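You operate a simulated robot arm through the tools that you are given. There is no shell and no other tool.

You run a simulated robot arm. Do the job below in one go: nothing can be reset, and whatever is moved stays where it is left.

JOB
Dress the foot by the grey bend: rub off the fused grit, then tap the red blanking plug home.
Fine: stone first, then light mallet blows, no chips; put both tools back; the other plugs stay proud. Set down upright: rubbing stone. What is to be rubbed or washed off counts as gone when no trace of it is left.

Only the result counts: the job must be done as asked and must still hold three seconds after the hand-in. Knocking over, shifting, dropping, spilling or breaking anything else fails it.

ROBOT AND FRAMES
A 7-joint arm with a two-finger parallel gripper, fixed in place. Base frame: the origin is at the foot of the arm, x ahead of it, y to its left, z up. Lengths are in mm, angles in degrees, forces in N, time in s.
With the tool pointing down near the work surface it reaches from about 240 to 680 mm from the base axis. Its first joint turns from -66.0 to 66.0 degrees. Payload 2.4 kg.
The tool frame sits at the grasp point between the pads (the TCP): z along the fingers, y along the line on which they close. The tips reach 30 mm beyond it. Largest opening 94 mm; finger width 28, thickness 10; the body of the gripper, 50 by 96 mm, starts 55 mm behind the TCP.
Orientation is that of the tool frame in the base frame, as a unit quaternion [w, x, y, z]. With the fingers straight down and closing along the base's y, the tool's x points along the base's -x, its y along +y and its z along -z.

CONTROLS
- The arm moves only by the tool nudge_tool. Its argument "plan" is a list of rows, each an object (a shift or turn left out is 0, a gripper value left out holds the last) with "travel": the shift along the tool's x, y, z in units of 40 mm (1.0 is 40 mm), a list of three; "turn": the turn, a rotation vector about the tool's x, y, z in units of 6 degrees (1.0 is 6 degrees), a list of three; "claw": the gripper command, from -1 (shut) to 1 (fully open), values between in proportion. In form: [{"travel": [x, y, z], "turn": [rx, ry, rz], "claw": claw}, ...]. A call has 1 to 20 rows; each row shifts and turns the commanded pose from where the row before left it, along the tool's axes as they then stand. A call with a number of a shift or a turn outside -1 to 1 is refused whole. A row lasts 0.2 s, in which the tool goes at most 50 mm and 8.6 degrees; a call with a longer step from one row to the next is refused whole, and so is a gripper value outside its range. A pose out of reach is approached as far as the arm can. The call stops where the force on the tool passes 40 N (or 10 N more than at its start, if that is more) or the arm is blocked; 0.2 s more then pass. The fingers move at their own pace (about 153 mm/s each) and stop on an object; they squeeze with about 37 N. The grip force told is the motor's: it shows also when the fingers shut on nothing. Time passes only in rows, and 0.2 s behind the last, so rows that do not move let the fingers close. It gives the time, the measured TCP pose, the force on the tool (base axes), the opening and the grip force at its end, in the units of the frame above (readings bear some noise), with the torque about the TCP (base axes, N m) and any sound that the robot's microphone picked up.
- Cameras (640 x 400 px; columns grow to the right, rows downward): "scene" is fixed at [48.7, 495.8, 1450.1]; the picture's right is [-0.70, -0.72, 0.00], its down [-0.44, 0.43, -0.79] and it looks along [0.57, -0.55, -0.61] (base axes); focal length 336 px, centre (320, 200). "wrist" rides on the gripper at [76, 14, -102] in the tool frame; the picture's right is [-0.18, 0.98, 0.00], its down [-0.75, -0.14, -0.64] and it looks along [-0.63, -0.12, 0.77] (tool axes); focal length 243 px, centre (320, 200). There is no depth. A picture from a camera that has moved, and an enlarged one, comes with that camera's place and axes in the base frame and with its lens. The place of the scene camera against the robot may be out by one fixed shift of up to 25 mm in any direction.
- grab_frame(camera): a new picture of that camera. No time passes.
- close_up(camera, box): a new picture of the part [left, top, right, bottom] of that camera's present view, enlarged. No time passes.
- finish_job(): hands the job in; it is judged then, once.

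Nothing tells you positions but the pictures and the camera data. Unless the task says otherwise, let go and move clear before handing in.

The tools are called after "Request:" as a command line: name --argument value ..., lists and objects as JSON in quotes. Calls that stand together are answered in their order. nudge_tool: Moves the arm, as the interface text tells. Its arguments: {"type":"object","properties":{"plan":{"type":"array"}},"required":["plan"]} The other tools are called the same way: grab_frame (camera) takes a picture; close_up (camera, box) takes an enlarged picture of a part of a camera's view; finish_job () hands the job in.

At the start:

```text
t: 0.0
position: [411.6, 80.2, 1207.0]
tool_rot: [0.0, 0.0, 1.0, 0.0]
ft_force: [0.8, 0.3, -0.6]
ft_torque: [0.0, -0.01, 0.01]
gripper_width: 93.7
grip_force: 0.0
```

scene: 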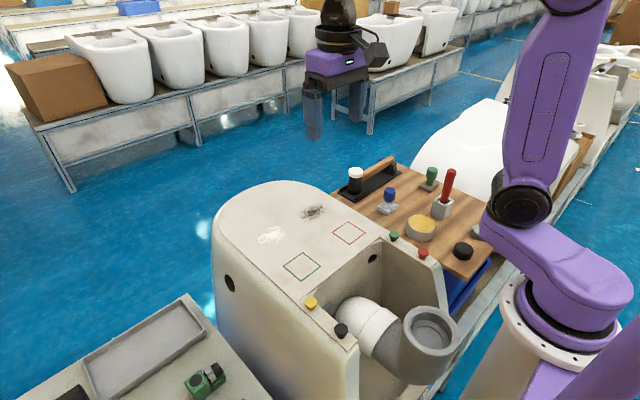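
wrist: 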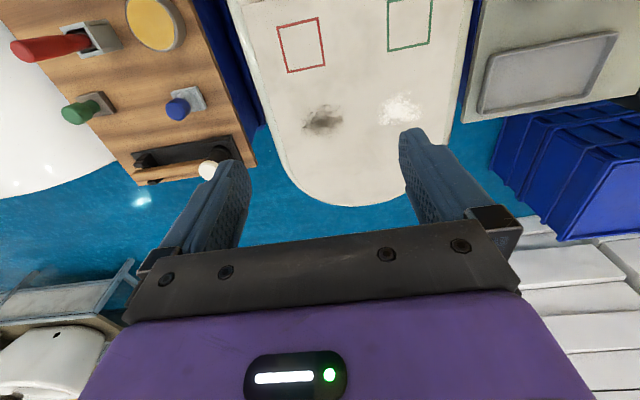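

I see an upturned toilet foot with a grey bend, coloured plugs along its edges and a wooden tool board beside it. I'll look closer before moving anything.

Request:
close_up --camera "scene" --box '[320, 140, 500, 290]'

Request:
close_up --camera "scene" --box '[210, 170, 470, 390]'

Request:
close_up --camera "wrist" --box '[0, 0, 260, 200]'

Request:
close_up --camera "wrist" --box '[240, 0, 640, 210]'

Request:
close_up --camera "scene" --box '[0, 280, 240, 400]'

```text
2.67 times, centred on (410, 215) of scene
camera zoom: at [48.7, 495.8, 1450.1], right [-0.7, -0.72, 0.0], down [-0.44, 0.43, -0.79], along [0.57, -0.55, -0.61], focal length 897 px, centre (80, 160)
```

zoom: 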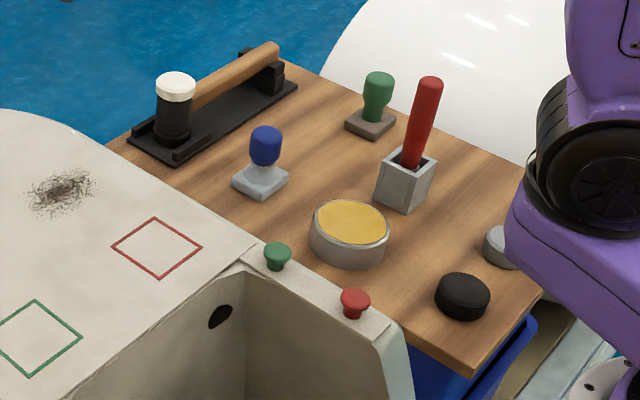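

```text
1.82 times, centred on (340, 280) of scene
camera zoom: at [48.7, 495.8, 1450.1], right [-0.7, -0.72, 0.0], down [-0.44, 0.43, -0.79], along [0.57, -0.55, -0.61], focal length 612 px, centre (284, 54)
```

zoom: 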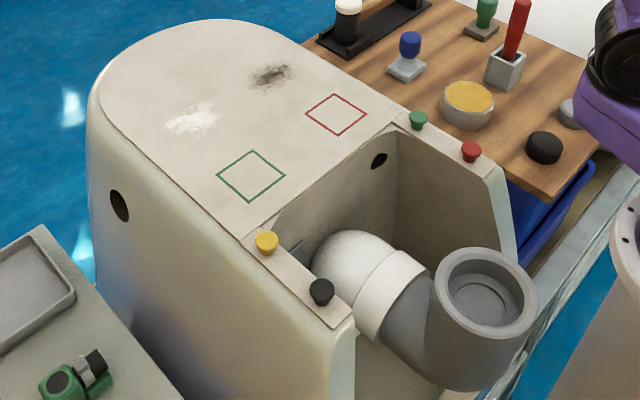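

```text
2.00 times, centred on (130, 100) of wrist
camera zoom: at [335.2, 94.6, 1309.6], right [0.18, 0.98, 0.0], down [0.75, -0.14, 0.64], along [0.63, -0.12, -0.77], focal length 485 px, centre (700, 400)
```

zoom: 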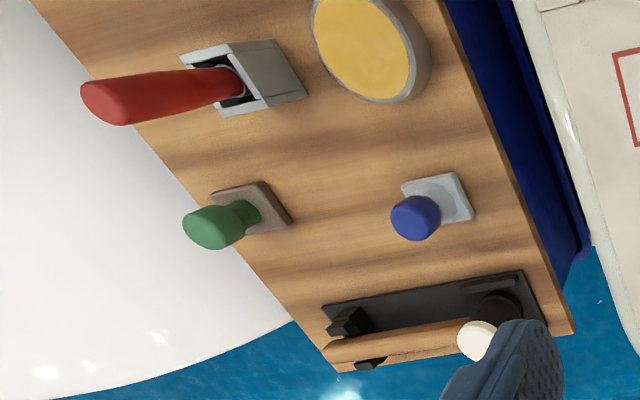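

```text
1.60 times, centred on (440, 105) of wrist
camera zoom: at [335.2, 94.6, 1309.6], right [0.18, 0.98, 0.0], down [0.75, -0.14, 0.64], along [0.63, -0.12, -0.77], focal length 388 px, centre (128, 352)
```

zoom: 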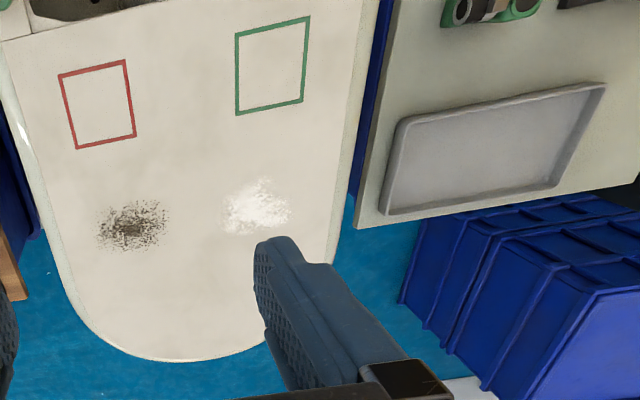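

```text
2.67 times, centred on (120, 340) of scene
camera zoom: at [48.7, 495.8, 1450.1], right [-0.7, -0.72, 0.0], down [-0.44, 0.43, -0.79], along [0.57, -0.55, -0.61], focal length 897 px, centre (853, -173)
```

zoom: 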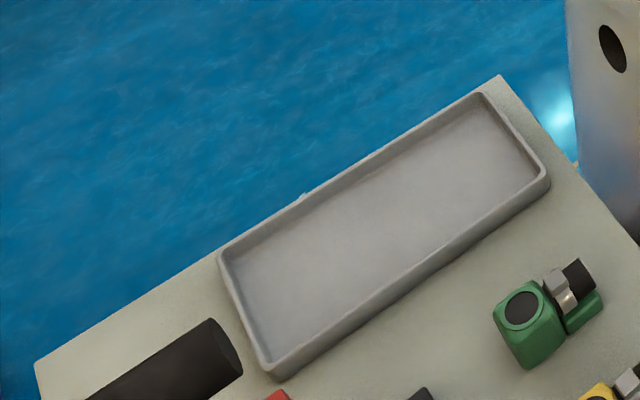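

The dark speckles on the foot's top look like the grit. The mallet lies on a rest on the board, next to two knobbed blocks. I'll move the wrist camera over the board to get a second view for triangulation.

Request:
nudge_tool --plan '[{"travel": [0, -1, 0]}, {"travel": [0, -1, 0]}, {"travel": [0, -1, 0]}, {"travel": [0, -1, 0]}, {"travel": [0, 0, 0]}]'

Request:
grab_frame --camera "wrist"

Request:
grab_frame --camera "scene"

```text
t: 1.2
position: [412.1, -81.4, 1206.7]
tool_rot: [0.0, 0.0, 1.0, 0.001]
ft_force: [-1.0, 0.9, 0.2]
ft_torque: [0.01, 0.0, 0.0]
gripper_width: 94.0
grip_force: 0.0
```

```text
taken
camera wrist: at [336.2, -66.5, 1309.0], right [0.18, 0.98, 0.0], down [0.75, -0.14, 0.64], along [0.63, -0.12, -0.77], focal length 243 px, centre (320, 200)
```

wrist: 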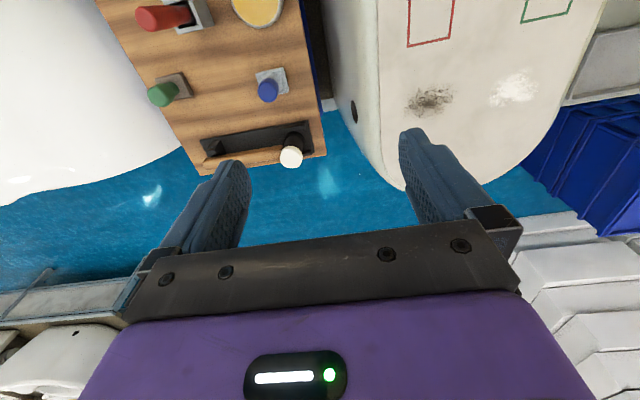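

```text
taken
```

scene: 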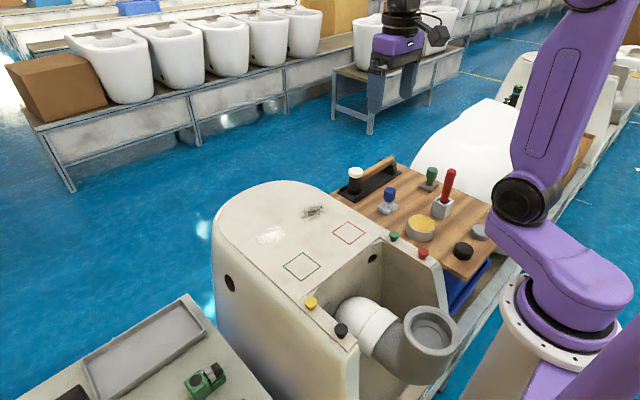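

The two wrist views put the foot's top at about z = 935 and the mallet head near (547, -162, 914). The scene camera reads about 25 mm too far in x. I'll tilt the wrist back to see the plugs and the near half of the board.

Request:
nudge_tool --plan '[{"travel": [0, 0.5, 0], "turn": [0, 1, 0]}, {"travel": [0, 0.5, 0], "turn": [0, 1, 0]}, {"travel": [0, 0.5, 0], "turn": [0, 1, 0]}, {"travel": [0, 0.5, 0], "turn": [0, 1, 0]}, {"turn": [0, 1, 0]}, {"travel": [0, 0, 0]}]'

Request:
grab_frame --camera "wrist"

Request:
close_up --camera "wrist" --box '[60, 0, 320, 200]'

Request:
close_up --camera "wrist" --box '[300, 0, 560, 200]'

```text
t: 2.6
position: [411.7, 0.1, 1207.1]
tool_rot: [-0.26, 0.001, 0.966, 0.0]
ft_force: [0.8, -0.1, 0.2]
ft_torque: [-0.02, 0.01, 0.02]
gripper_width: 94.1
grip_force: 0.0
```

```text
taken
camera wrist: at [396.7, 14.3, 1334.3], right [0.16, 0.98, -0.09], down [0.97, -0.14, 0.18], along [0.16, -0.12, -0.98], focal length 243 px, centre (320, 200)
```

wrist: 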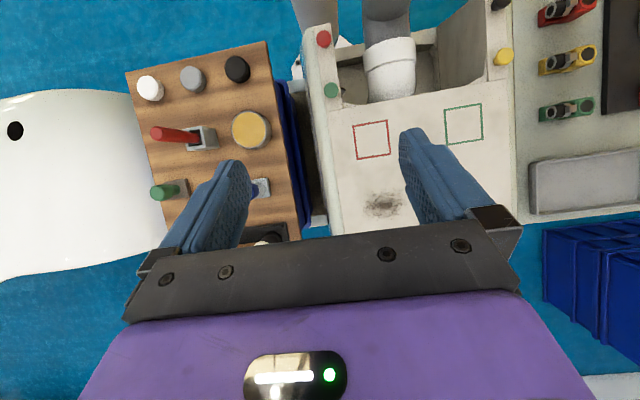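

```text
2.00 times, centred on (190, 100) of wrist
camera zoom: at [396.7, 14.3, 1334.3], right [0.16, 0.98, -0.09], down [0.97, -0.14, 0.18], along [0.16, -0.12, -0.98], focal length 485 px, centre (580, 400)
```

zoom: 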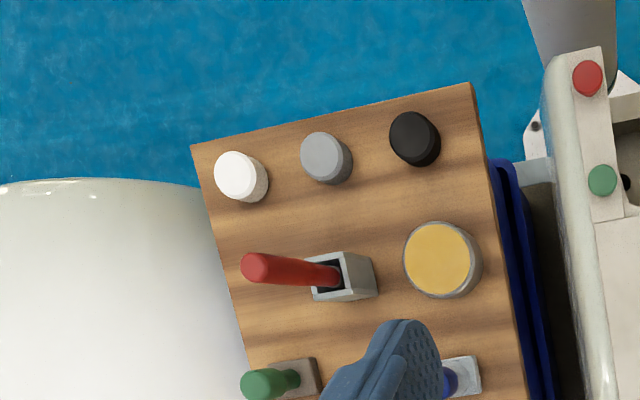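

```text
2.00 times, centred on (430, 100) of wrist
camera zoom: at [396.7, 14.3, 1334.3], right [0.16, 0.98, -0.09], down [0.97, -0.14, 0.18], along [0.16, -0.12, -0.98], focal length 485 px, centre (100, 400)
```

zoom: 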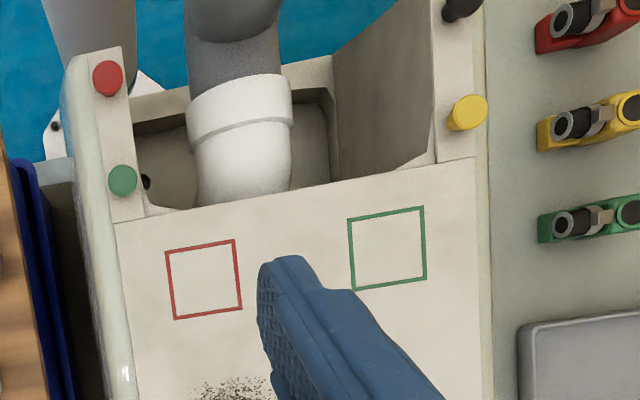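

The red plug is at about (226, 10, 945) on the right wall of the cutaway. Next I'll level the tool and drop closer over the board to see which knobbed block is the stone.

Request:
nudge_tool --plan '[{"travel": [0, -0.8, 0], "turn": [0, -1, 0]}, {"travel": [0, -0.8, 0], "turn": [0, -1, 0]}, {"travel": [0, -0.8, 0], "turn": [0, -1, 0]}, {"travel": [0, -0.8, 0], "turn": [0, -1, 0]}, {"travel": [0, -0.8, 0], "turn": [0, -1, 0]}, {"travel": [-0.5, 0, 0.8]}, {"travel": [0, 0, 1]}, {"travel": [0, 0, 1]}, {"travel": [0, 0, 1]}, {"travel": [0, 0, 1]}, {"travel": [0, 0, 0]}]'

Request:
grab_frame --camera "wrist"

Request:
close_up --camera "wrist" --box '[220, 0, 420, 200]'

Request:
close_up --camera "wrist" --box '[0, 0, 220, 200]'

```text
t: 5.0
position: [430.0, -161.3, 1016.2]
tool_rot: [0.0, 0.0, 1.0, -0.001]
ft_force: [-0.5, 0.8, -0.2]
ft_torque: [-0.02, 0.0, 0.0]
gripper_width: 93.9
grip_force: 0.1
```

```text
taken
camera wrist: at [353.4, -146.7, 1119.1], right [0.18, 0.98, 0.0], down [0.75, -0.14, 0.64], along [0.63, -0.12, -0.77], focal length 243 px, centre (320, 200)
```

wrist: 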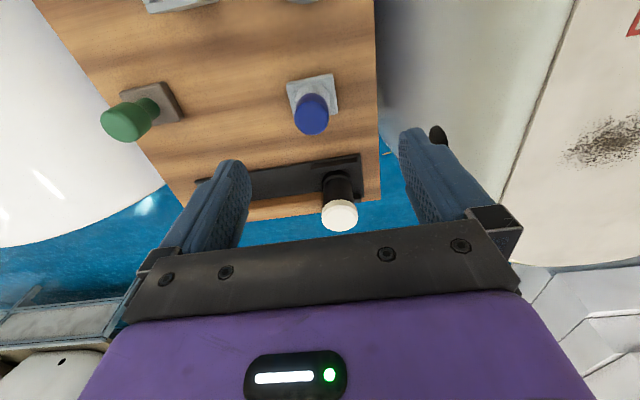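

```text
2.00 times, centred on (320, 100) of wrist
camera zoom: at [353.4, -146.7, 1119.1], right [0.18, 0.98, 0.0], down [0.75, -0.14, 0.64], along [0.63, -0.12, -0.77], focal length 485 px, centre (320, 400)
```

zoom: 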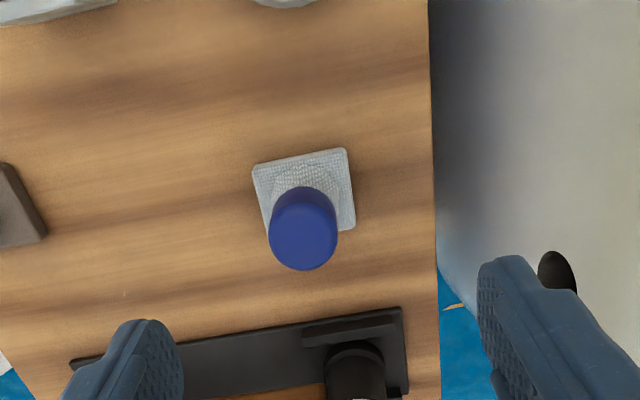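

```text
2.00 times, centred on (110, 100) of wrist
camera zoom: at [353.4, -146.7, 1119.1], right [0.18, 0.98, 0.0], down [0.75, -0.14, 0.64], along [0.63, -0.12, -0.77], focal length 485 px, centre (740, 400)
```

zoom: 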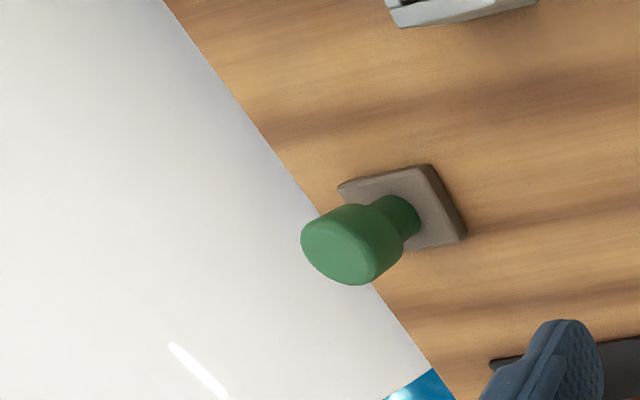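

The blue-knobbed block has a woven cloth face. The green-knobbed one is plain brown-grey stone, so I take that as the rubbing stone, at about (410, -349) with its top near z = 897. I'll move the camera over it for a better fix and to judge the white body beside the board.

Request:
nudge_tool --plan '[{"travel": [0, -1, 0]}, {"travel": [0.3, -1, 0]}, {"travel": [0.3, -1, 0]}, {"travel": [0, -1, 0]}, {"travel": [0, -0.5, 0]}, {"travel": [0, 0, 0]}]'

Request:
grab_frame --camera "wrist"

Request:
close_up --camera "wrist" --box '[220, 20, 420, 220]'

Request:
grab_frame --camera "scene"

```text
t: 6.4
position: [408.0, -340.0, 1015.4]
tool_rot: [0.0, 0.0, 1.0, -0.001]
ft_force: [0.0, 0.3, -0.2]
ft_torque: [0.03, 0.02, 0.01]
gripper_width: 94.3
grip_force: 0.1
```

```text
taken
camera wrist: at [331.3, -325.9, 1118.2], right [0.18, 0.98, 0.0], down [0.75, -0.14, 0.64], along [0.63, -0.12, -0.77], focal length 243 px, centre (320, 200)
```

wrist: 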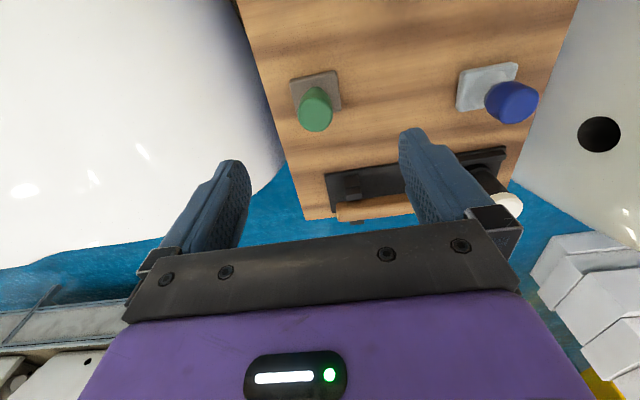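

```text
2.00 times, centred on (320, 120) of wrist
camera zoom: at [331.3, -325.9, 1118.2], right [0.18, 0.98, 0.0], down [0.75, -0.14, 0.64], along [0.63, -0.12, -0.77], focal length 485 px, centre (320, 360)
```

zoom: 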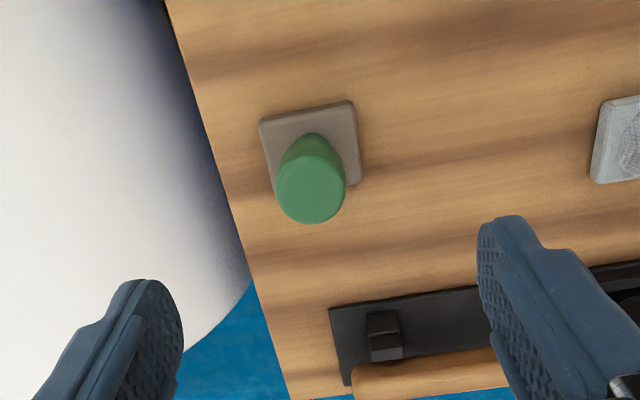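

```text
taken
```

scene: 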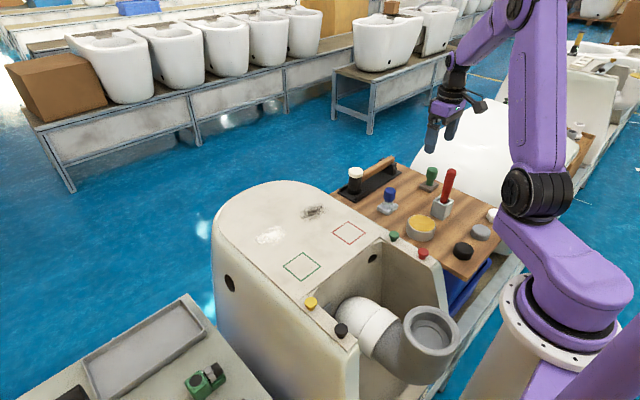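

The stone sits at about (412, -347) with its knob top near z = 898. A curved white body rises close beside the board's left edge at y of about -405. I'll turn the gripper 90° so it closes along x and stays clear of that body.

Request:
nudge_tool --plan '[{"turn": [0, 0, 1]}, {"turn": [0, 0, 1]}, {"turn": [0, 0, 1]}, {"turn": [0, 0, 1]}, {"turn": [0, 0, 1]}, {"turn": [0, 0, 1]}, {"turn": [0, 0, 1]}, {"turn": [0, 0, 1]}, {"turn": [0, 0, 1]}, {"turn": [0, 0, 1]}, {"turn": [0, 0, 1]}, {"turn": [0, 0, 1]}, {"turn": [0, 0, 1]}, {"turn": [0, 0, 1]}, {"turn": [0, 0, 1]}, {"travel": [-0.17, 0.1, 0]}, {"travel": [0, 0, 0]}]'

Request:
grab_frame --camera "wrist"

Request:
grab_frame --camera "scene"

```text
t: 10.0
position: [411.0, -346.8, 1014.2]
tool_rot: [0.0, 0.707, 0.707, 0.0]
ft_force: [0.4, 1.0, -0.2]
ft_torque: [-0.01, 0.0, 0.01]
gripper_width: 94.1
grip_force: 0.1
```

```text
taken
camera wrist: at [425.8, -270.5, 1117.5], right [0.98, -0.18, 0.0], down [-0.14, -0.75, 0.64], along [-0.12, -0.63, -0.77], focal length 243 px, centre (320, 200)
```

wrist: 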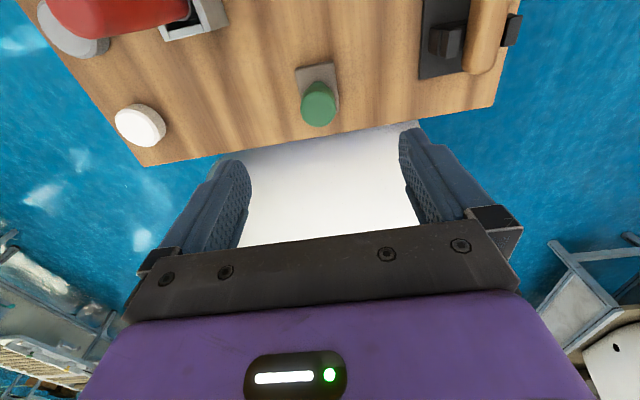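

```text
taken
```

scene: 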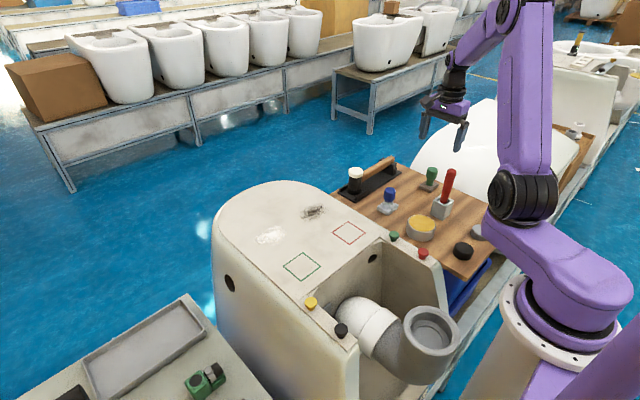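

I'll zoom in on the knob to confirm the alignment before I go down.

Request:
close_up --camera "wrist" --box '[250, 30, 410, 130]'

Request:
close_up --camera "wrist" --box '[360, 0, 560, 120]'

Request:
close_up --camera "scene" --box '[400, 60, 520, 220]'

```text
4.00 times, centred on (330, 80) of wrist
camera zoom: at [425.8, -270.5, 1117.5], right [0.98, -0.18, 0.0], down [-0.14, -0.75, 0.64], along [-0.12, -0.63, -0.77], focal length 970 px, centre (280, 680)
```

zoom: 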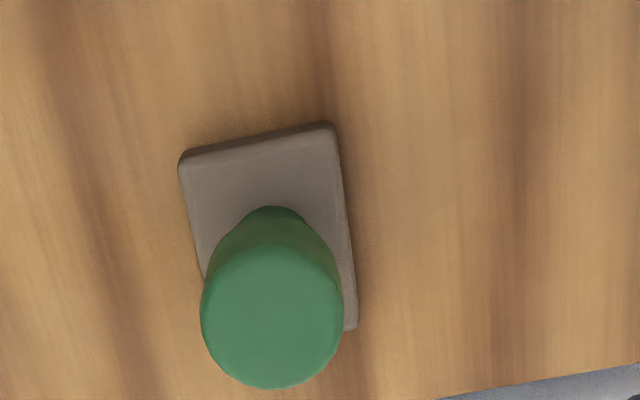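

```text
3.20 times, centred on (460, 60) of wrist
camera zoom: at [425.8, -270.5, 1117.5], right [0.98, -0.18, 0.0], down [-0.14, -0.75, 0.64], along [-0.12, -0.63, -0.77], focal length 776 px, centre (-128, 648)
```

zoom: 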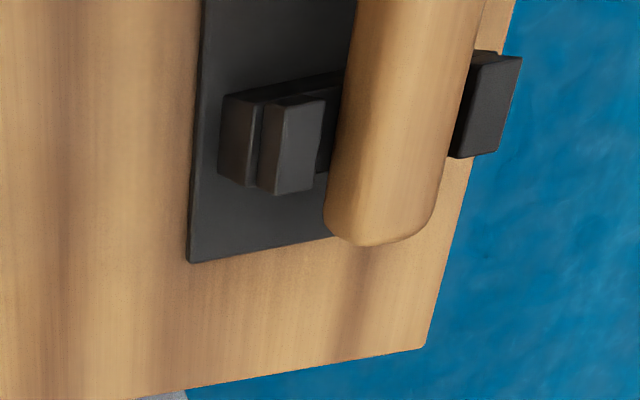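

```text
2.50 times, centred on (460, 140) of scene
camera zoom: at [48.7, 495.8, 1450.1], right [-0.7, -0.72, 0.0], down [-0.44, 0.43, -0.79], along [0.57, -0.55, -0.61], focal length 841 px, centre (-30, 350)
```

zoom: 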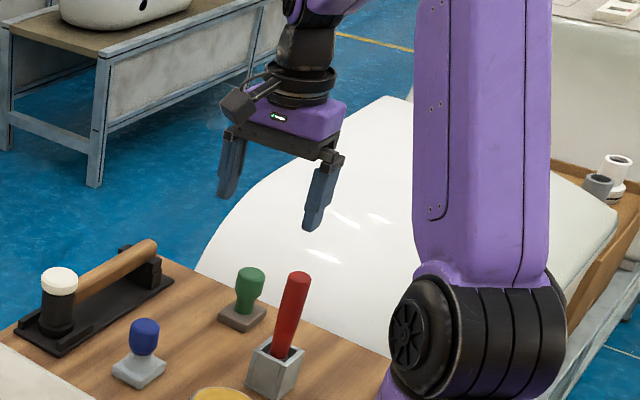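

The knob is centred under the tool to within about 2 mm. I'll go down, close, and check the grip.

Request:
nudge_tool --plan '[{"travel": [0, 0, 1]}, {"travel": [0, 0, 1]}, {"travel": [0, 0, 0.9]}, {"travel": [0, 0, 0.4]}, {"travel": [0, 0, 0]}, {"claw": -0.1}, {"claw": -0.5}, {"claw": -1}, {"claw": -1}]'

Request:
grab_frame --camera "wrist"

Request:
close_up --camera "scene" --box '[360, 120, 500, 240]'

```text
t: 12.0
position: [412.9, -347.1, 882.4]
tool_rot: [0.001, 0.707, 0.707, 0.0]
ft_force: [0.4, 0.2, -0.9]
ft_torque: [0.0, -0.02, 0.0]
gripper_width: 38.9
grip_force: 36.7
```

```text
taken
camera wrist: at [426.3, -270.8, 985.0], right [0.98, -0.18, 0.0], down [-0.14, -0.75, 0.64], along [-0.12, -0.63, -0.77], focal length 243 px, centre (320, 200)
```

wrist: 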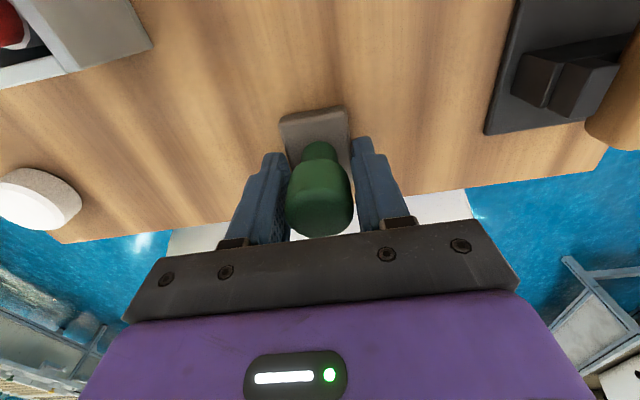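

```text
3.33 times, centred on (430, 180) of scene
camera zoom: at [48.7, 495.8, 1450.1], right [-0.7, -0.72, 0.0], down [-0.44, 0.43, -0.79], along [0.57, -0.55, -0.61], focal length 1121 px, centre (-47, 267)
```

zoom: 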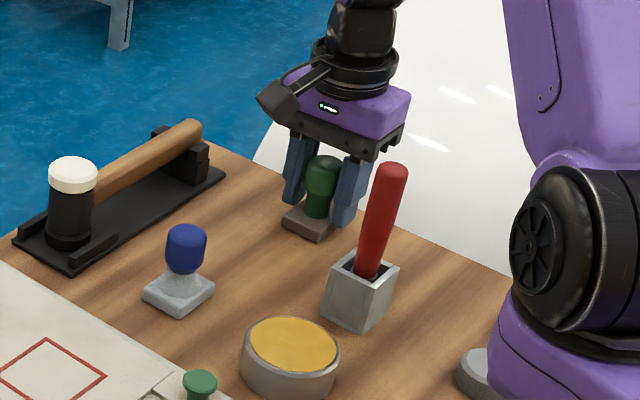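

The stone is held, with the knob at about 39 mm opening. Its resting pose was TCP (412, -347, 882.4), which I'll use to put it back. I'll lift it high and carry it over to the grit.

Request:
nudge_tool --plan '[{"travel": [0, 0, -0.3]}, {"travel": [0, 0, -1]}, {"travel": [0, 0, -1]}, {"travel": [0, 0, -1]}, {"travel": [0, 0, -1]}, {"travel": [0.6, 0.1, 0]}, {"travel": [0.95, 0.17, 0]}, {"travel": [0.95, 0.17, 0]}, {"travel": [0.95, 0.17, 0]}, {"travel": [0.95, 0.17, 0]}, {"travel": [0.95, 0.17, 0]}, {"travel": [0.95, 0.17, 0]}, {"travel": [0.95, 0.17, 0]}, {"travel": [0.95, 0.17, 0]}, {"travel": [0.95, 0.17, 0]}, {"travel": [0.95, 0.17, 0]}, {"travel": [0.3, 0.05, 0]}, {"travel": [0, 0, 0]}]'

Request:
grab_frame --camera "wrist"

Request:
grab_frame --camera "scene"

```text
t: 15.8
position: [483.4, 68.7, 1054.9]
tool_rot: [0.0, 0.706, 0.708, 0.0]
ft_force: [0.7, 0.4, -1.0]
ft_torque: [0.0, 0.0, 0.01]
gripper_width: 0.0
grip_force: 32.8
```

```text
taken
camera wrist: at [498.5, 145.6, 1157.4], right [0.98, -0.18, 0.0], down [-0.14, -0.75, 0.64], along [-0.12, -0.63, -0.77], focal length 243 px, centre (320, 200)
```

wrist: 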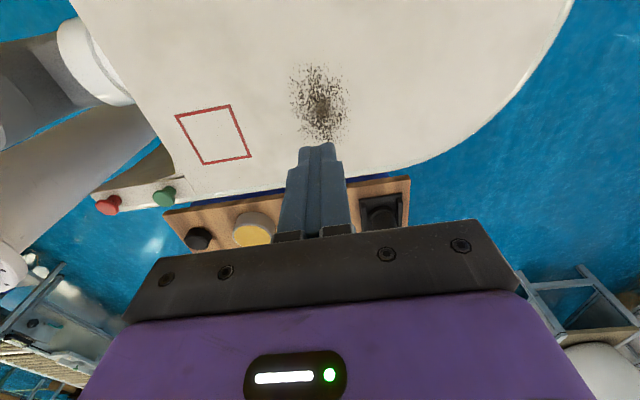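

```text
taken
```

scene: 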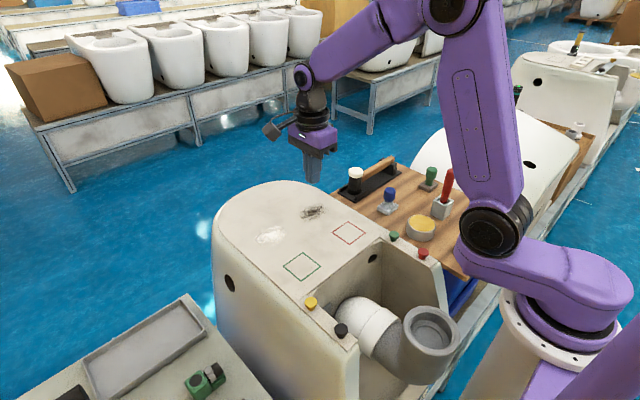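

The gripper came away empty: the stone slipped out as I lifted and appears to be still on the board. I'll check its state closely before doing anything else.

Request:
close_up --camera "scene" --box '[370, 140, 490, 230]'

Request:
close_up --camera "scene" --box '[410, 155, 460, 195]'

Request:
close_up --camera "wrist" --box '[260, 40, 380, 160]'

```text
4.44 times, centred on (430, 185) of scene
camera zoom: at [48.7, 495.8, 1450.1], right [-0.7, -0.72, 0.0], down [-0.44, 0.43, -0.79], along [0.57, -0.55, -0.61], focal length 1495 px, centre (-169, 267)
```

zoom: 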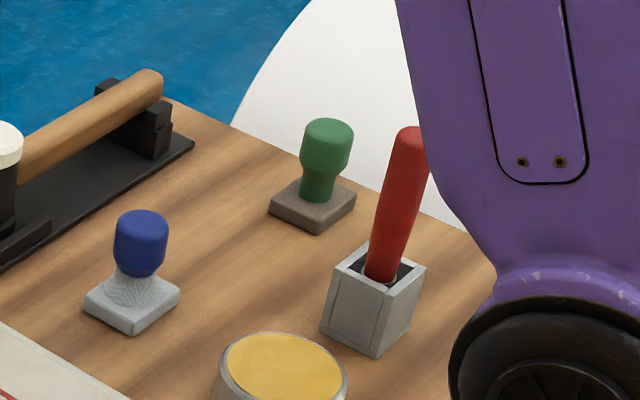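

```text
10.00 times, centred on (435, 175) of scene
camera zoom: at [48.7, 495.8, 1450.1], right [-0.7, -0.72, 0.0], down [-0.44, 0.43, -0.79], along [0.57, -0.55, -0.61], focal length 3364 px, centre (-830, 450)
```

zoom: 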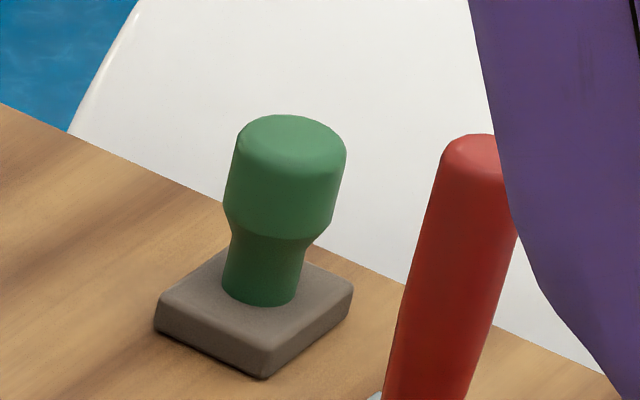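

```text
3.33 times, centred on (320, 100) of wrist
camera zoom: at [498.5, 145.6, 1157.4], right [0.98, -0.18, 0.0], down [-0.14, -0.75, 0.64], along [-0.12, -0.63, -0.77], focal length 809 px, centre (320, 533)
```

zoom: 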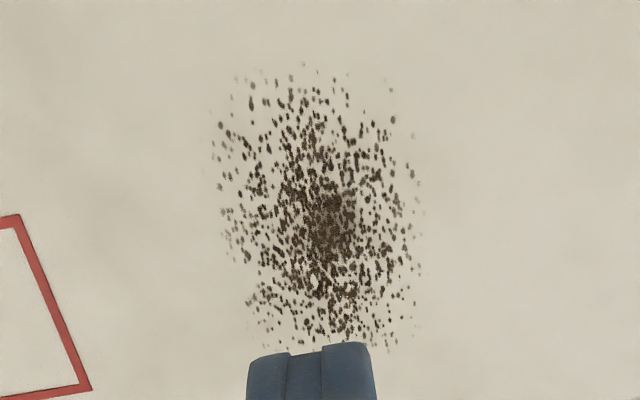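

The stone is still upright on its spot. I'll go back over it, open, and regrip with close checks and a slow lift.

Request:
nudge_tool --plan '[{"travel": [-0.6, -0.1, 0], "claw": 1}, {"travel": [-0.95, -0.17, 0]}, {"travel": [-0.95, -0.17, 0]}, {"travel": [-0.95, -0.17, 0]}, {"travel": [-0.95, -0.17, 0]}, {"travel": [-0.95, -0.17, 0]}, {"travel": [-0.95, -0.17, 0]}, {"travel": [-0.95, -0.17, 0]}, {"travel": [-0.95, -0.17, 0]}, {"travel": [-0.95, -0.17, 0]}, {"travel": [-0.95, -0.17, 0]}, {"travel": [-0.3, -0.05, 0]}, {"travel": [0, 0, 0.8]}, {"travel": [0, 0, 0.8]}, {"travel": [0, 0, 0]}]'

Request:
close_up --camera "wrist" --box '[240, 40, 400, 160]'

```text
t: 19.0
position: [410.4, -348.0, 991.6]
tool_rot: [0.0, 0.707, 0.707, 0.0]
ft_force: [0.5, -0.2, -0.4]
ft_torque: [0.01, -0.01, -0.01]
gripper_width: 93.9
grip_force: 0.0
```

```text
3.33 times, centred on (320, 100) of wrist
camera zoom: at [424.4, -270.6, 1094.3], right [0.98, -0.18, 0.0], down [-0.14, -0.75, 0.64], along [-0.12, -0.63, -0.77], focal length 809 px, centre (320, 533)
```

zoom: 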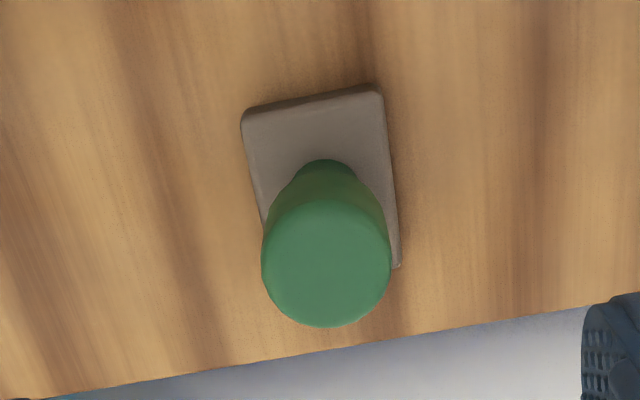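

It looks like the fingertips pinched the edge of the stone's base, which is about 40 mm wide, instead of the roughly 34 mm knob. I'll grip about 13 mm higher and compare the opening.

Request:
nudge_tool --plan '[{"travel": [0.02, 0.02, 0.8]}, {"travel": [0, 0, 0.8]}, {"travel": [0, 0, 0.7]}, {"travel": [0, 0, 0.1]}, {"claw": 0}, {"claw": -0.2}, {"claw": -1}, {"claw": -1}, {"claw": -1}]'

Request:
close_up --camera "wrist" --box '[220, 60, 420, 260]'

Request:
close_up --camera "scene" --box '[400, 120, 480, 200]'

```text
t: 21.0
position: [411.5, -345.7, 894.2]
tool_rot: [0.0, 0.707, 0.707, 0.0]
ft_force: [-0.3, -0.3, -0.1]
ft_torque: [0.01, 0.02, 0.01]
gripper_width: 30.8
grip_force: 37.0
```

```text
2.00 times, centred on (320, 160) of wrist
camera zoom: at [425.6, -269.2, 997.4], right [0.98, -0.18, 0.0], down [-0.14, -0.75, 0.64], along [-0.12, -0.63, -0.77], focal length 485 px, centre (320, 280)
```

zoom: 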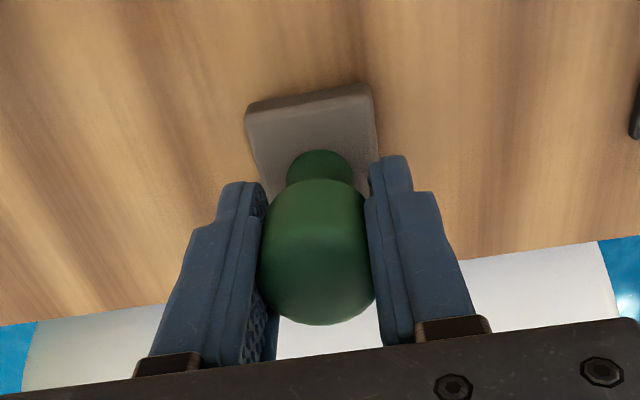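

```text
5.00 times, centred on (440, 160) of scene
camera zoom: at [48.7, 495.8, 1450.1], right [-0.7, -0.72, 0.0], down [-0.44, 0.43, -0.79], along [0.57, -0.55, -0.61], focal length 1682 px, centre (-280, 400)
```

zoom: 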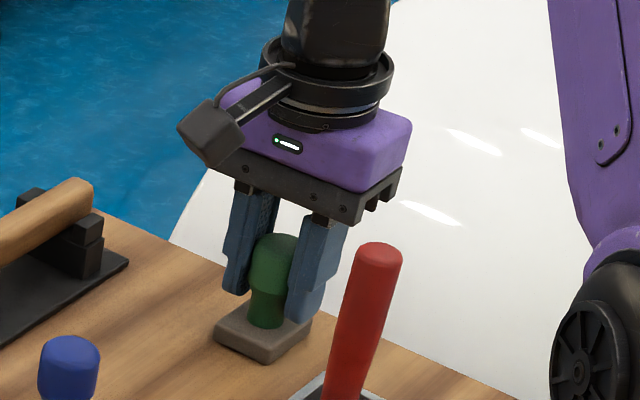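

The opening now reads 30.8 mm, so this time it is the knob. I'll lift a little first and check that it comes along.

Request:
nudge_tool --plan '[{"travel": [0, 0, -0.1]}, {"travel": [0, 0, -0.2]}, {"travel": [0, 0, -0.3]}, {"travel": [0, 0, -0.4]}, {"travel": [0, 0, 0]}]'

Request:
close_up --camera "wrist" --box '[220, 60, 420, 260]'

Request:
close_up --camera "scene" --box '[400, 120, 480, 200]'

```text
t: 22.2
position: [411.2, -345.9, 934.7]
tool_rot: [0.0, 0.707, 0.707, 0.0]
ft_force: [-0.1, 0.1, -1.6]
ft_torque: [-0.02, 0.0, 0.0]
gripper_width: 30.8
grip_force: 37.1
```

```text
2.00 times, centred on (320, 160) of wrist
camera zoom: at [425.7, -269.4, 1037.4], right [0.98, -0.18, 0.0], down [-0.14, -0.75, 0.64], along [-0.12, -0.63, -0.77], focal length 485 px, centre (320, 280)
```

zoom: 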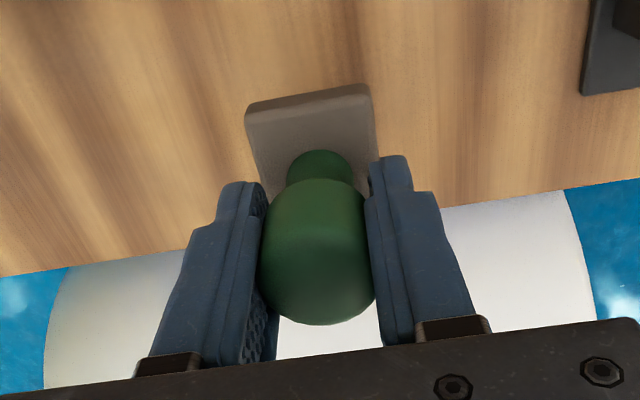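

```text
5.00 times, centred on (440, 160) of scene
camera zoom: at [48.7, 495.8, 1450.1], right [-0.7, -0.72, 0.0], down [-0.44, 0.43, -0.79], along [0.57, -0.55, -0.61], focal length 1682 px, centre (-280, 400)
```

zoom: 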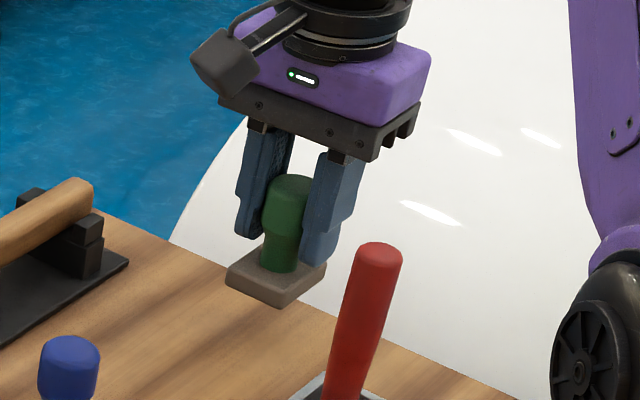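

The stone is held securely now, and its rest reference is TCP (411.5, -345.8, 894.2). I'll carry it over the grit at about z = 1060.

Request:
nudge_tool --plan '[{"travel": [0, 0, -0.6]}, {"travel": [0, 0, -0.8]}, {"travel": [0, 0, -0.8]}, {"travel": [0, 0, -0.8]}, {"travel": [0.4, 0.07, -0.2]}, {"travel": [0.8, 0.14, 0]}, {"travel": [0.8, 0.14, 0]}, {"travel": [0.8, 0.14, 0]}, {"travel": [0.8, 0.14, 0]}, {"travel": [0.8, 0.14, 0]}, {"travel": [0.8, 0.14, 0]}, {"travel": [0.8, 0.14, 0]}, {"travel": [0.8, 0.14, 0]}, {"travel": [0.8, 0.14, 0]}, {"travel": [0.8, 0.14, 0]}, {"travel": [0.8, 0.14, 0]}, {"travel": [0.8, 0.14, 0]}, {"travel": [0.4, 0.07, 0]}, {"travel": [0, 0, 0]}]'

Request:
grab_frame --camera "wrist"

Request:
grab_frame --camera "scene"

```text
t: 26.2
position: [484.7, 69.6, 1063.4]
tool_rot: [0.0, 0.707, 0.707, 0.0]
ft_force: [-1.0, -0.1, -0.5]
ft_torque: [-0.01, 0.01, -0.03]
gripper_width: 30.8
grip_force: 36.7
```

```text
taken
camera wrist: at [499.3, 146.7, 1166.3], right [0.98, -0.18, 0.0], down [-0.14, -0.75, 0.64], along [-0.12, -0.63, -0.77], focal length 243 px, centre (320, 200)
```

wrist: 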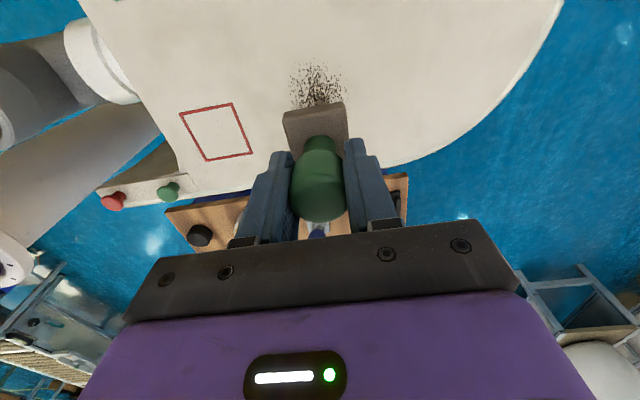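

```text
taken
```

scene: 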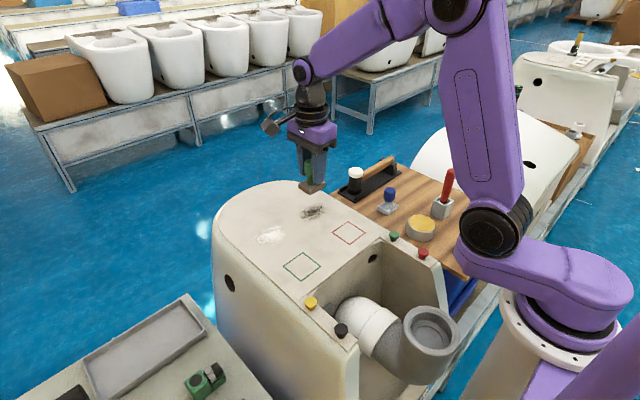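

The grit patch spans about x 457–512 and y 35–107, with the top surface near z = 934. I'll lower the stone carefully to find contact.

Request:
nudge_tool --plan '[{"travel": [0, 0, 0.5]}, {"travel": [0, 0, 0.5]}, {"travel": [0, 0, 0.3]}, {"travel": [0, 0, 0.1]}, {"travel": [0, 0, 0]}]'

Request:
close_up --camera "wrist" --box '[220, 40, 420, 220]'

Request:
close_up --camera "scene" --box '[260, 130, 370, 240]'

```text
t: 27.4
position: [484.6, 70.8, 1006.6]
tool_rot: [-0.001, 0.707, 0.708, -0.001]
ft_force: [0.4, -0.5, -0.6]
ft_torque: [0.01, 0.0, -0.01]
gripper_width: 30.6
grip_force: 37.1
```

```text
2.22 times, centred on (320, 130) of wrist
camera zoom: at [499.2, 146.8, 1108.9], right [0.98, -0.18, 0.0], down [-0.14, -0.75, 0.64], along [-0.12, -0.63, -0.77], focal length 539 px, centre (320, 356)
```

zoom: 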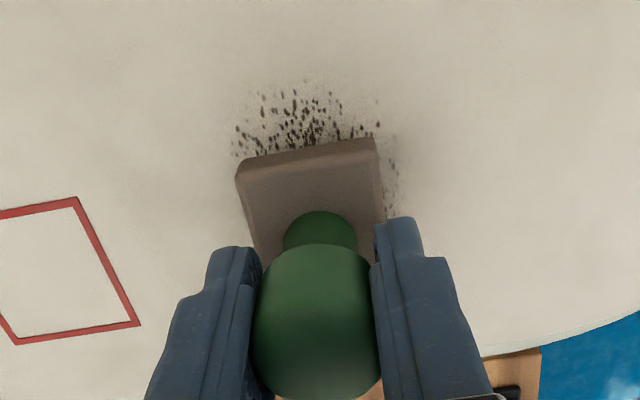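

```text
3.64 times, centred on (315, 185) of scene
camera zoom: at [48.7, 495.8, 1450.1], right [-0.7, -0.72, 0.0], down [-0.44, 0.43, -0.79], along [0.57, -0.55, -0.61], focal length 1223 px, centre (338, 254)
```

zoom: 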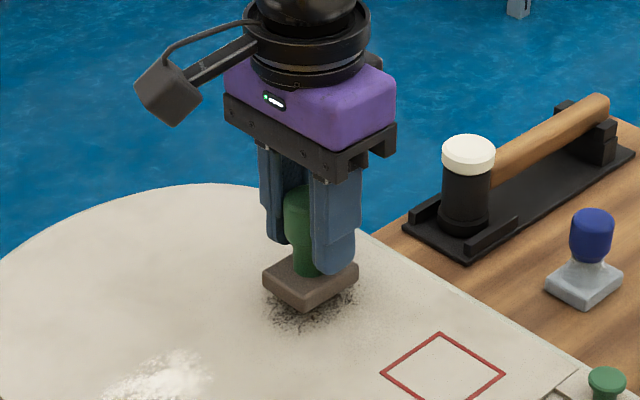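

There is no contact yet, so I'll step down in small increments.

Request:
nudge_tool --plan '[{"travel": [0, 0, 0.05]}, {"travel": [0, 0, 0.05]}, {"travel": [0, 0, 0.05]}, {"travel": [0, 0, 0]}]'

```text
t: 28.4
position: [486.1, 70.6, 1000.4]
tool_rot: [0.0, 0.707, 0.707, 0.001]
ft_force: [-0.6, -0.2, -1.3]
ft_torque: [-0.04, 0.03, -0.03]
gripper_width: 30.6
grip_force: 37.0
```

Request:
nudge_tool --plan '[{"travel": [0, 0, 0.05]}, {"travel": [0, 0, 0.05]}, {"travel": [0, 0, 0]}]'

```text
t: 29.2
position: [486.3, 71.0, 996.2]
tool_rot: [0.0, 0.707, 0.707, -0.001]
ft_force: [1.0, -0.4, -0.3]
ft_torque: [0.02, -0.01, 0.0]
gripper_width: 30.6
grip_force: 36.5
```

I still read no contact force at z = 996, so I'll keep stepping.

Request:
nudge_tool --plan '[{"travel": [0, 0, 0.05]}, {"travel": [0, 0, 0.05]}, {"travel": [0, 0, 0]}]'

Request:
close_up --camera "scene" --box '[280, 170, 350, 240]'

```text
t: 30.0
position: [485.5, 70.1, 993.4]
tool_rot: [0.001, 0.707, 0.707, 0.0]
ft_force: [-2.4, -0.6, 14.7]
ft_torque: [-0.09, 0.27, 0.01]
gripper_width: 30.7
grip_force: 36.8
```

```text
5.71 times, centred on (315, 205) of scene
camera zoom: at [48.4, 495.8, 1450.2], right [-0.7, -0.72, 0.0], down [-0.44, 0.43, -0.79], along [0.57, -0.55, -0.61], focal length 1922 px, centre (349, 171)
```

zoom: 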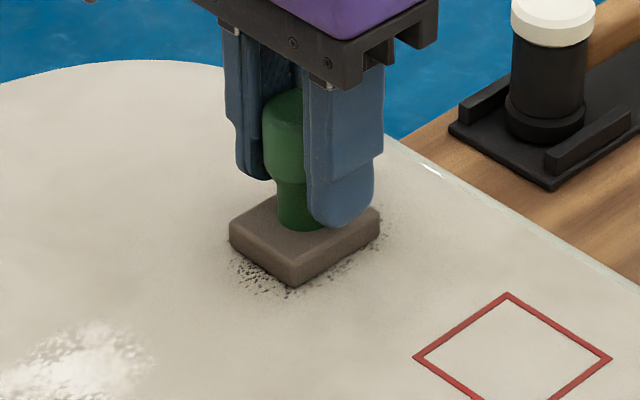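

Contact is at z of about 993.4 with roughly 15 N, which is a good light pressure. I'll rub with short strokes along y.

Request:
nudge_tool --plan '[{"travel": [0.3, 0, 0]}, {"travel": [0.3, 0, 0]}, {"travel": [-0.3, 0, 0]}, {"travel": [-0.3, 0, 0]}, {"travel": [-0.3, 0, 0]}, {"travel": [-0.3, 0, 0]}, {"travel": [0.3, 0, 0]}, {"travel": [0.3, 0, 0]}, {"travel": [0.3, 0, 0]}, {"travel": [0.3, 0, 0]}, {"travel": [-0.3, 0, 0]}, {"travel": [-0.3, 0, 0]}, {"travel": [0, 0, 0]}]'

Request:
close_up --camera "scene" --box '[280, 170, 350, 240]'

Request:
close_up --camera "wrist" --box '[220, 40, 420, 220]'

```text
t: 32.8
position: [484.4, 71.0, 992.2]
tool_rot: [0.0, 0.707, 0.707, -0.001]
ft_force: [-0.5, 2.4, 7.3]
ft_torque: [0.34, 0.0, 0.02]
gripper_width: 30.8
grip_force: 37.0
```

```text
5.71 times, centred on (315, 205) of scene
camera zoom: at [48.6, 495.9, 1450.1], right [-0.7, -0.72, 0.0], down [-0.44, 0.43, -0.79], along [0.57, -0.55, -0.61], focal length 1922 px, centre (349, 171)
```

zoom: 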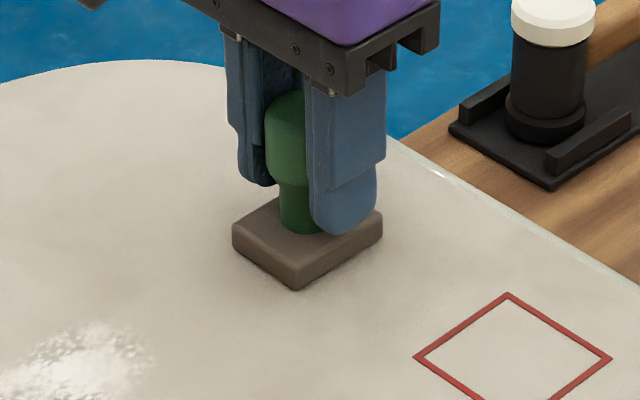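

```text
2.22 times, centred on (320, 130) of wrist
camera zoom: at [498.1, 147.3, 1094.4], right [0.98, -0.18, 0.0], down [-0.14, -0.75, 0.64], along [-0.12, -0.63, -0.77], focal length 539 px, centre (320, 356)
```

zoom: 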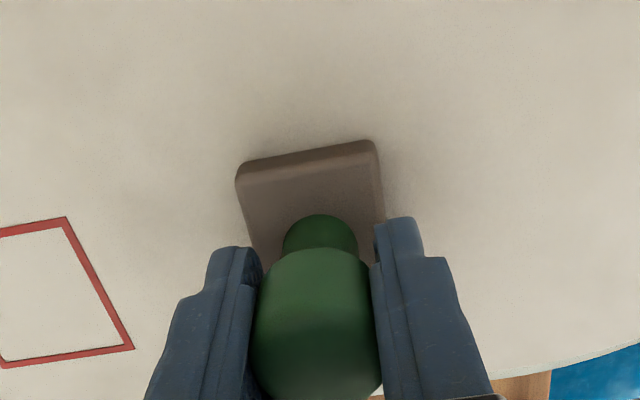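

The grit already looks gone. I'll make a few side strokes to catch faint traces at the edges, then lift and inspect.

Request:
nudge_tool --plan '[{"travel": [0, 0.3, 0.02]}, {"travel": [0.3, 0, 0]}, {"travel": [0.3, 0, 0]}, {"travel": [-0.3, 0, 0]}, {"travel": [-0.3, 0, 0]}, {"travel": [-0.3, 0, 0]}, {"travel": [-0.3, 0, 0]}, {"travel": [0.3, 0, 0]}, {"travel": [0, -0.3, 0]}, {"travel": [0, -0.3, 0]}, {"travel": [-0.3, 0, 0]}, {"travel": [0.3, 0, 0]}, {"travel": [0.3, 0, 0]}, {"travel": [0.3, 0, 0]}, {"travel": [0.3, 0, 0]}, {"travel": [-0.3, 0, 0]}, {"travel": [-0.3, 0, 0]}, {"travel": [0, 0.3, 0]}, {"travel": [0, 0, 0]}]'

Request:
nudge_tool --plan '[{"travel": [0, 0, -0.1]}, {"travel": [0, 0, -0.3]}, {"travel": [0, 0, -0.6]}, {"travel": [0, 0, -0.8]}, {"travel": [-0.8, 0, 0]}, {"travel": [-0.8, 0, 0]}, {"travel": [-0.4, 0, 0]}, {"travel": [0, 0, 0]}]'

Request:
close_up --camera "scene" --box '[270, 170, 360, 240]'

Request:
close_up --camera "wrist" --box '[180, 0, 460, 180]'

```text
t: 36.8
position: [484.9, 70.5, 992.3]
tool_rot: [0.0, 0.707, 0.707, 0.0]
ft_force: [-1.6, -0.9, 2.0]
ft_torque: [0.07, 0.05, 0.04]
gripper_width: 30.5
grip_force: 37.3
```

```text
t: 38.6
position: [482.0, -9.4, 1063.5]
tool_rot: [0.0, 0.707, 0.707, 0.0]
ft_force: [0.3, 0.5, -0.1]
ft_torque: [0.01, -0.03, 0.01]
gripper_width: 30.6
grip_force: 37.1
```

```text
5.71 times, centred on (315, 205) of scene
camera zoom: at [48.7, 495.8, 1450.1], right [-0.7, -0.72, 0.0], down [-0.44, 0.43, -0.79], along [0.57, -0.55, -0.61], focal length 1922 px, centre (349, 171)
```

zoom: 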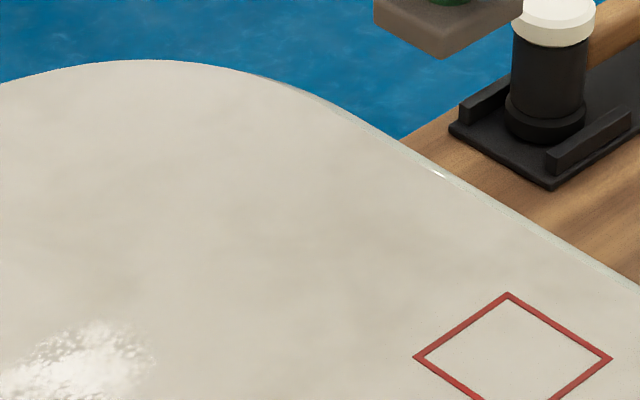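

```text
2.22 times, centred on (320, 90) of wrist
camera zoom: at [497.6, 67.8, 1166.3], right [0.98, -0.18, 0.0], down [-0.14, -0.75, 0.64], along [-0.12, -0.63, -0.77], focal length 539 px, centre (320, 444)
```

zoom: 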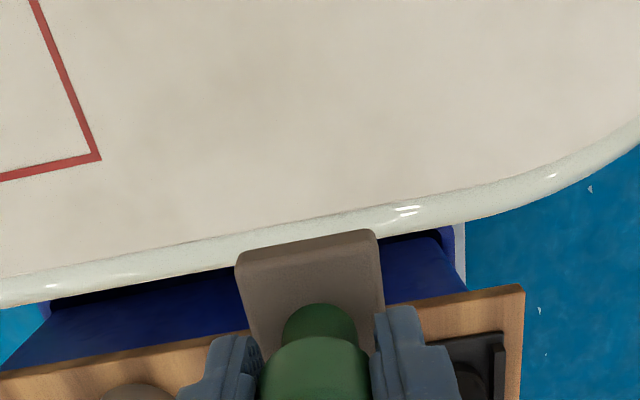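

The speckles look gone from both cameras. I'll magnify the rubbed spot once more, then take the stone back.

Request:
close_up --camera "scene" --box '[295, 195, 335, 225]'

Request:
nudge_tool --plan '[{"travel": [-0.4, -0.05, 0]}, {"travel": [-0.8, -0.17, 0]}, {"travel": [-0.8, -0.17, 0]}, {"travel": [-0.8, -0.17, 0]}, {"travel": [-0.8, -0.17, 0]}, {"travel": [-0.8, -0.17, 0]}, {"travel": [-0.8, -0.17, 0]}, {"travel": [-0.8, -0.17, 0]}, {"travel": [-0.8, -0.17, 0]}, {"travel": [-0.8, -0.17, 0]}, {"travel": [-0.6, -0.17, 0]}, {"travel": [0, 0, 0]}]'

```text
13.33 times, centred on (315, 210) of scene
camera zoom: at [48.7, 495.8, 1450.1], right [-0.7, -0.72, 0.0], down [-0.44, 0.43, -0.79], along [0.57, -0.55, -0.61], focal length 4486 px, centre (387, 67)
```

zoom: 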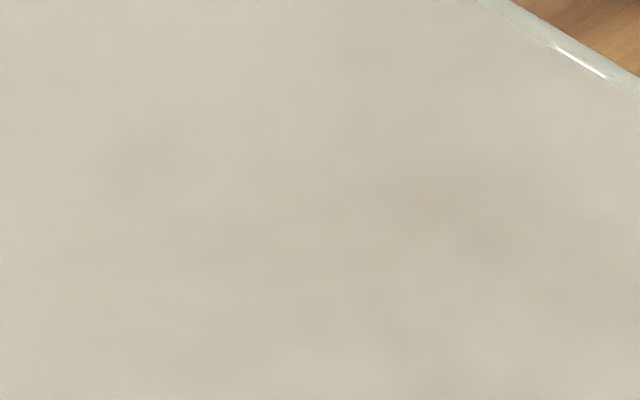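

```text
t: 41.2
position: [413.1, -339.3, 1063.2]
tool_rot: [0.0, 0.707, 0.707, 0.001]
ft_force: [0.1, -0.1, -1.8]
ft_torque: [-0.05, -0.02, 0.0]
gripper_width: 30.5
grip_force: 36.5
```

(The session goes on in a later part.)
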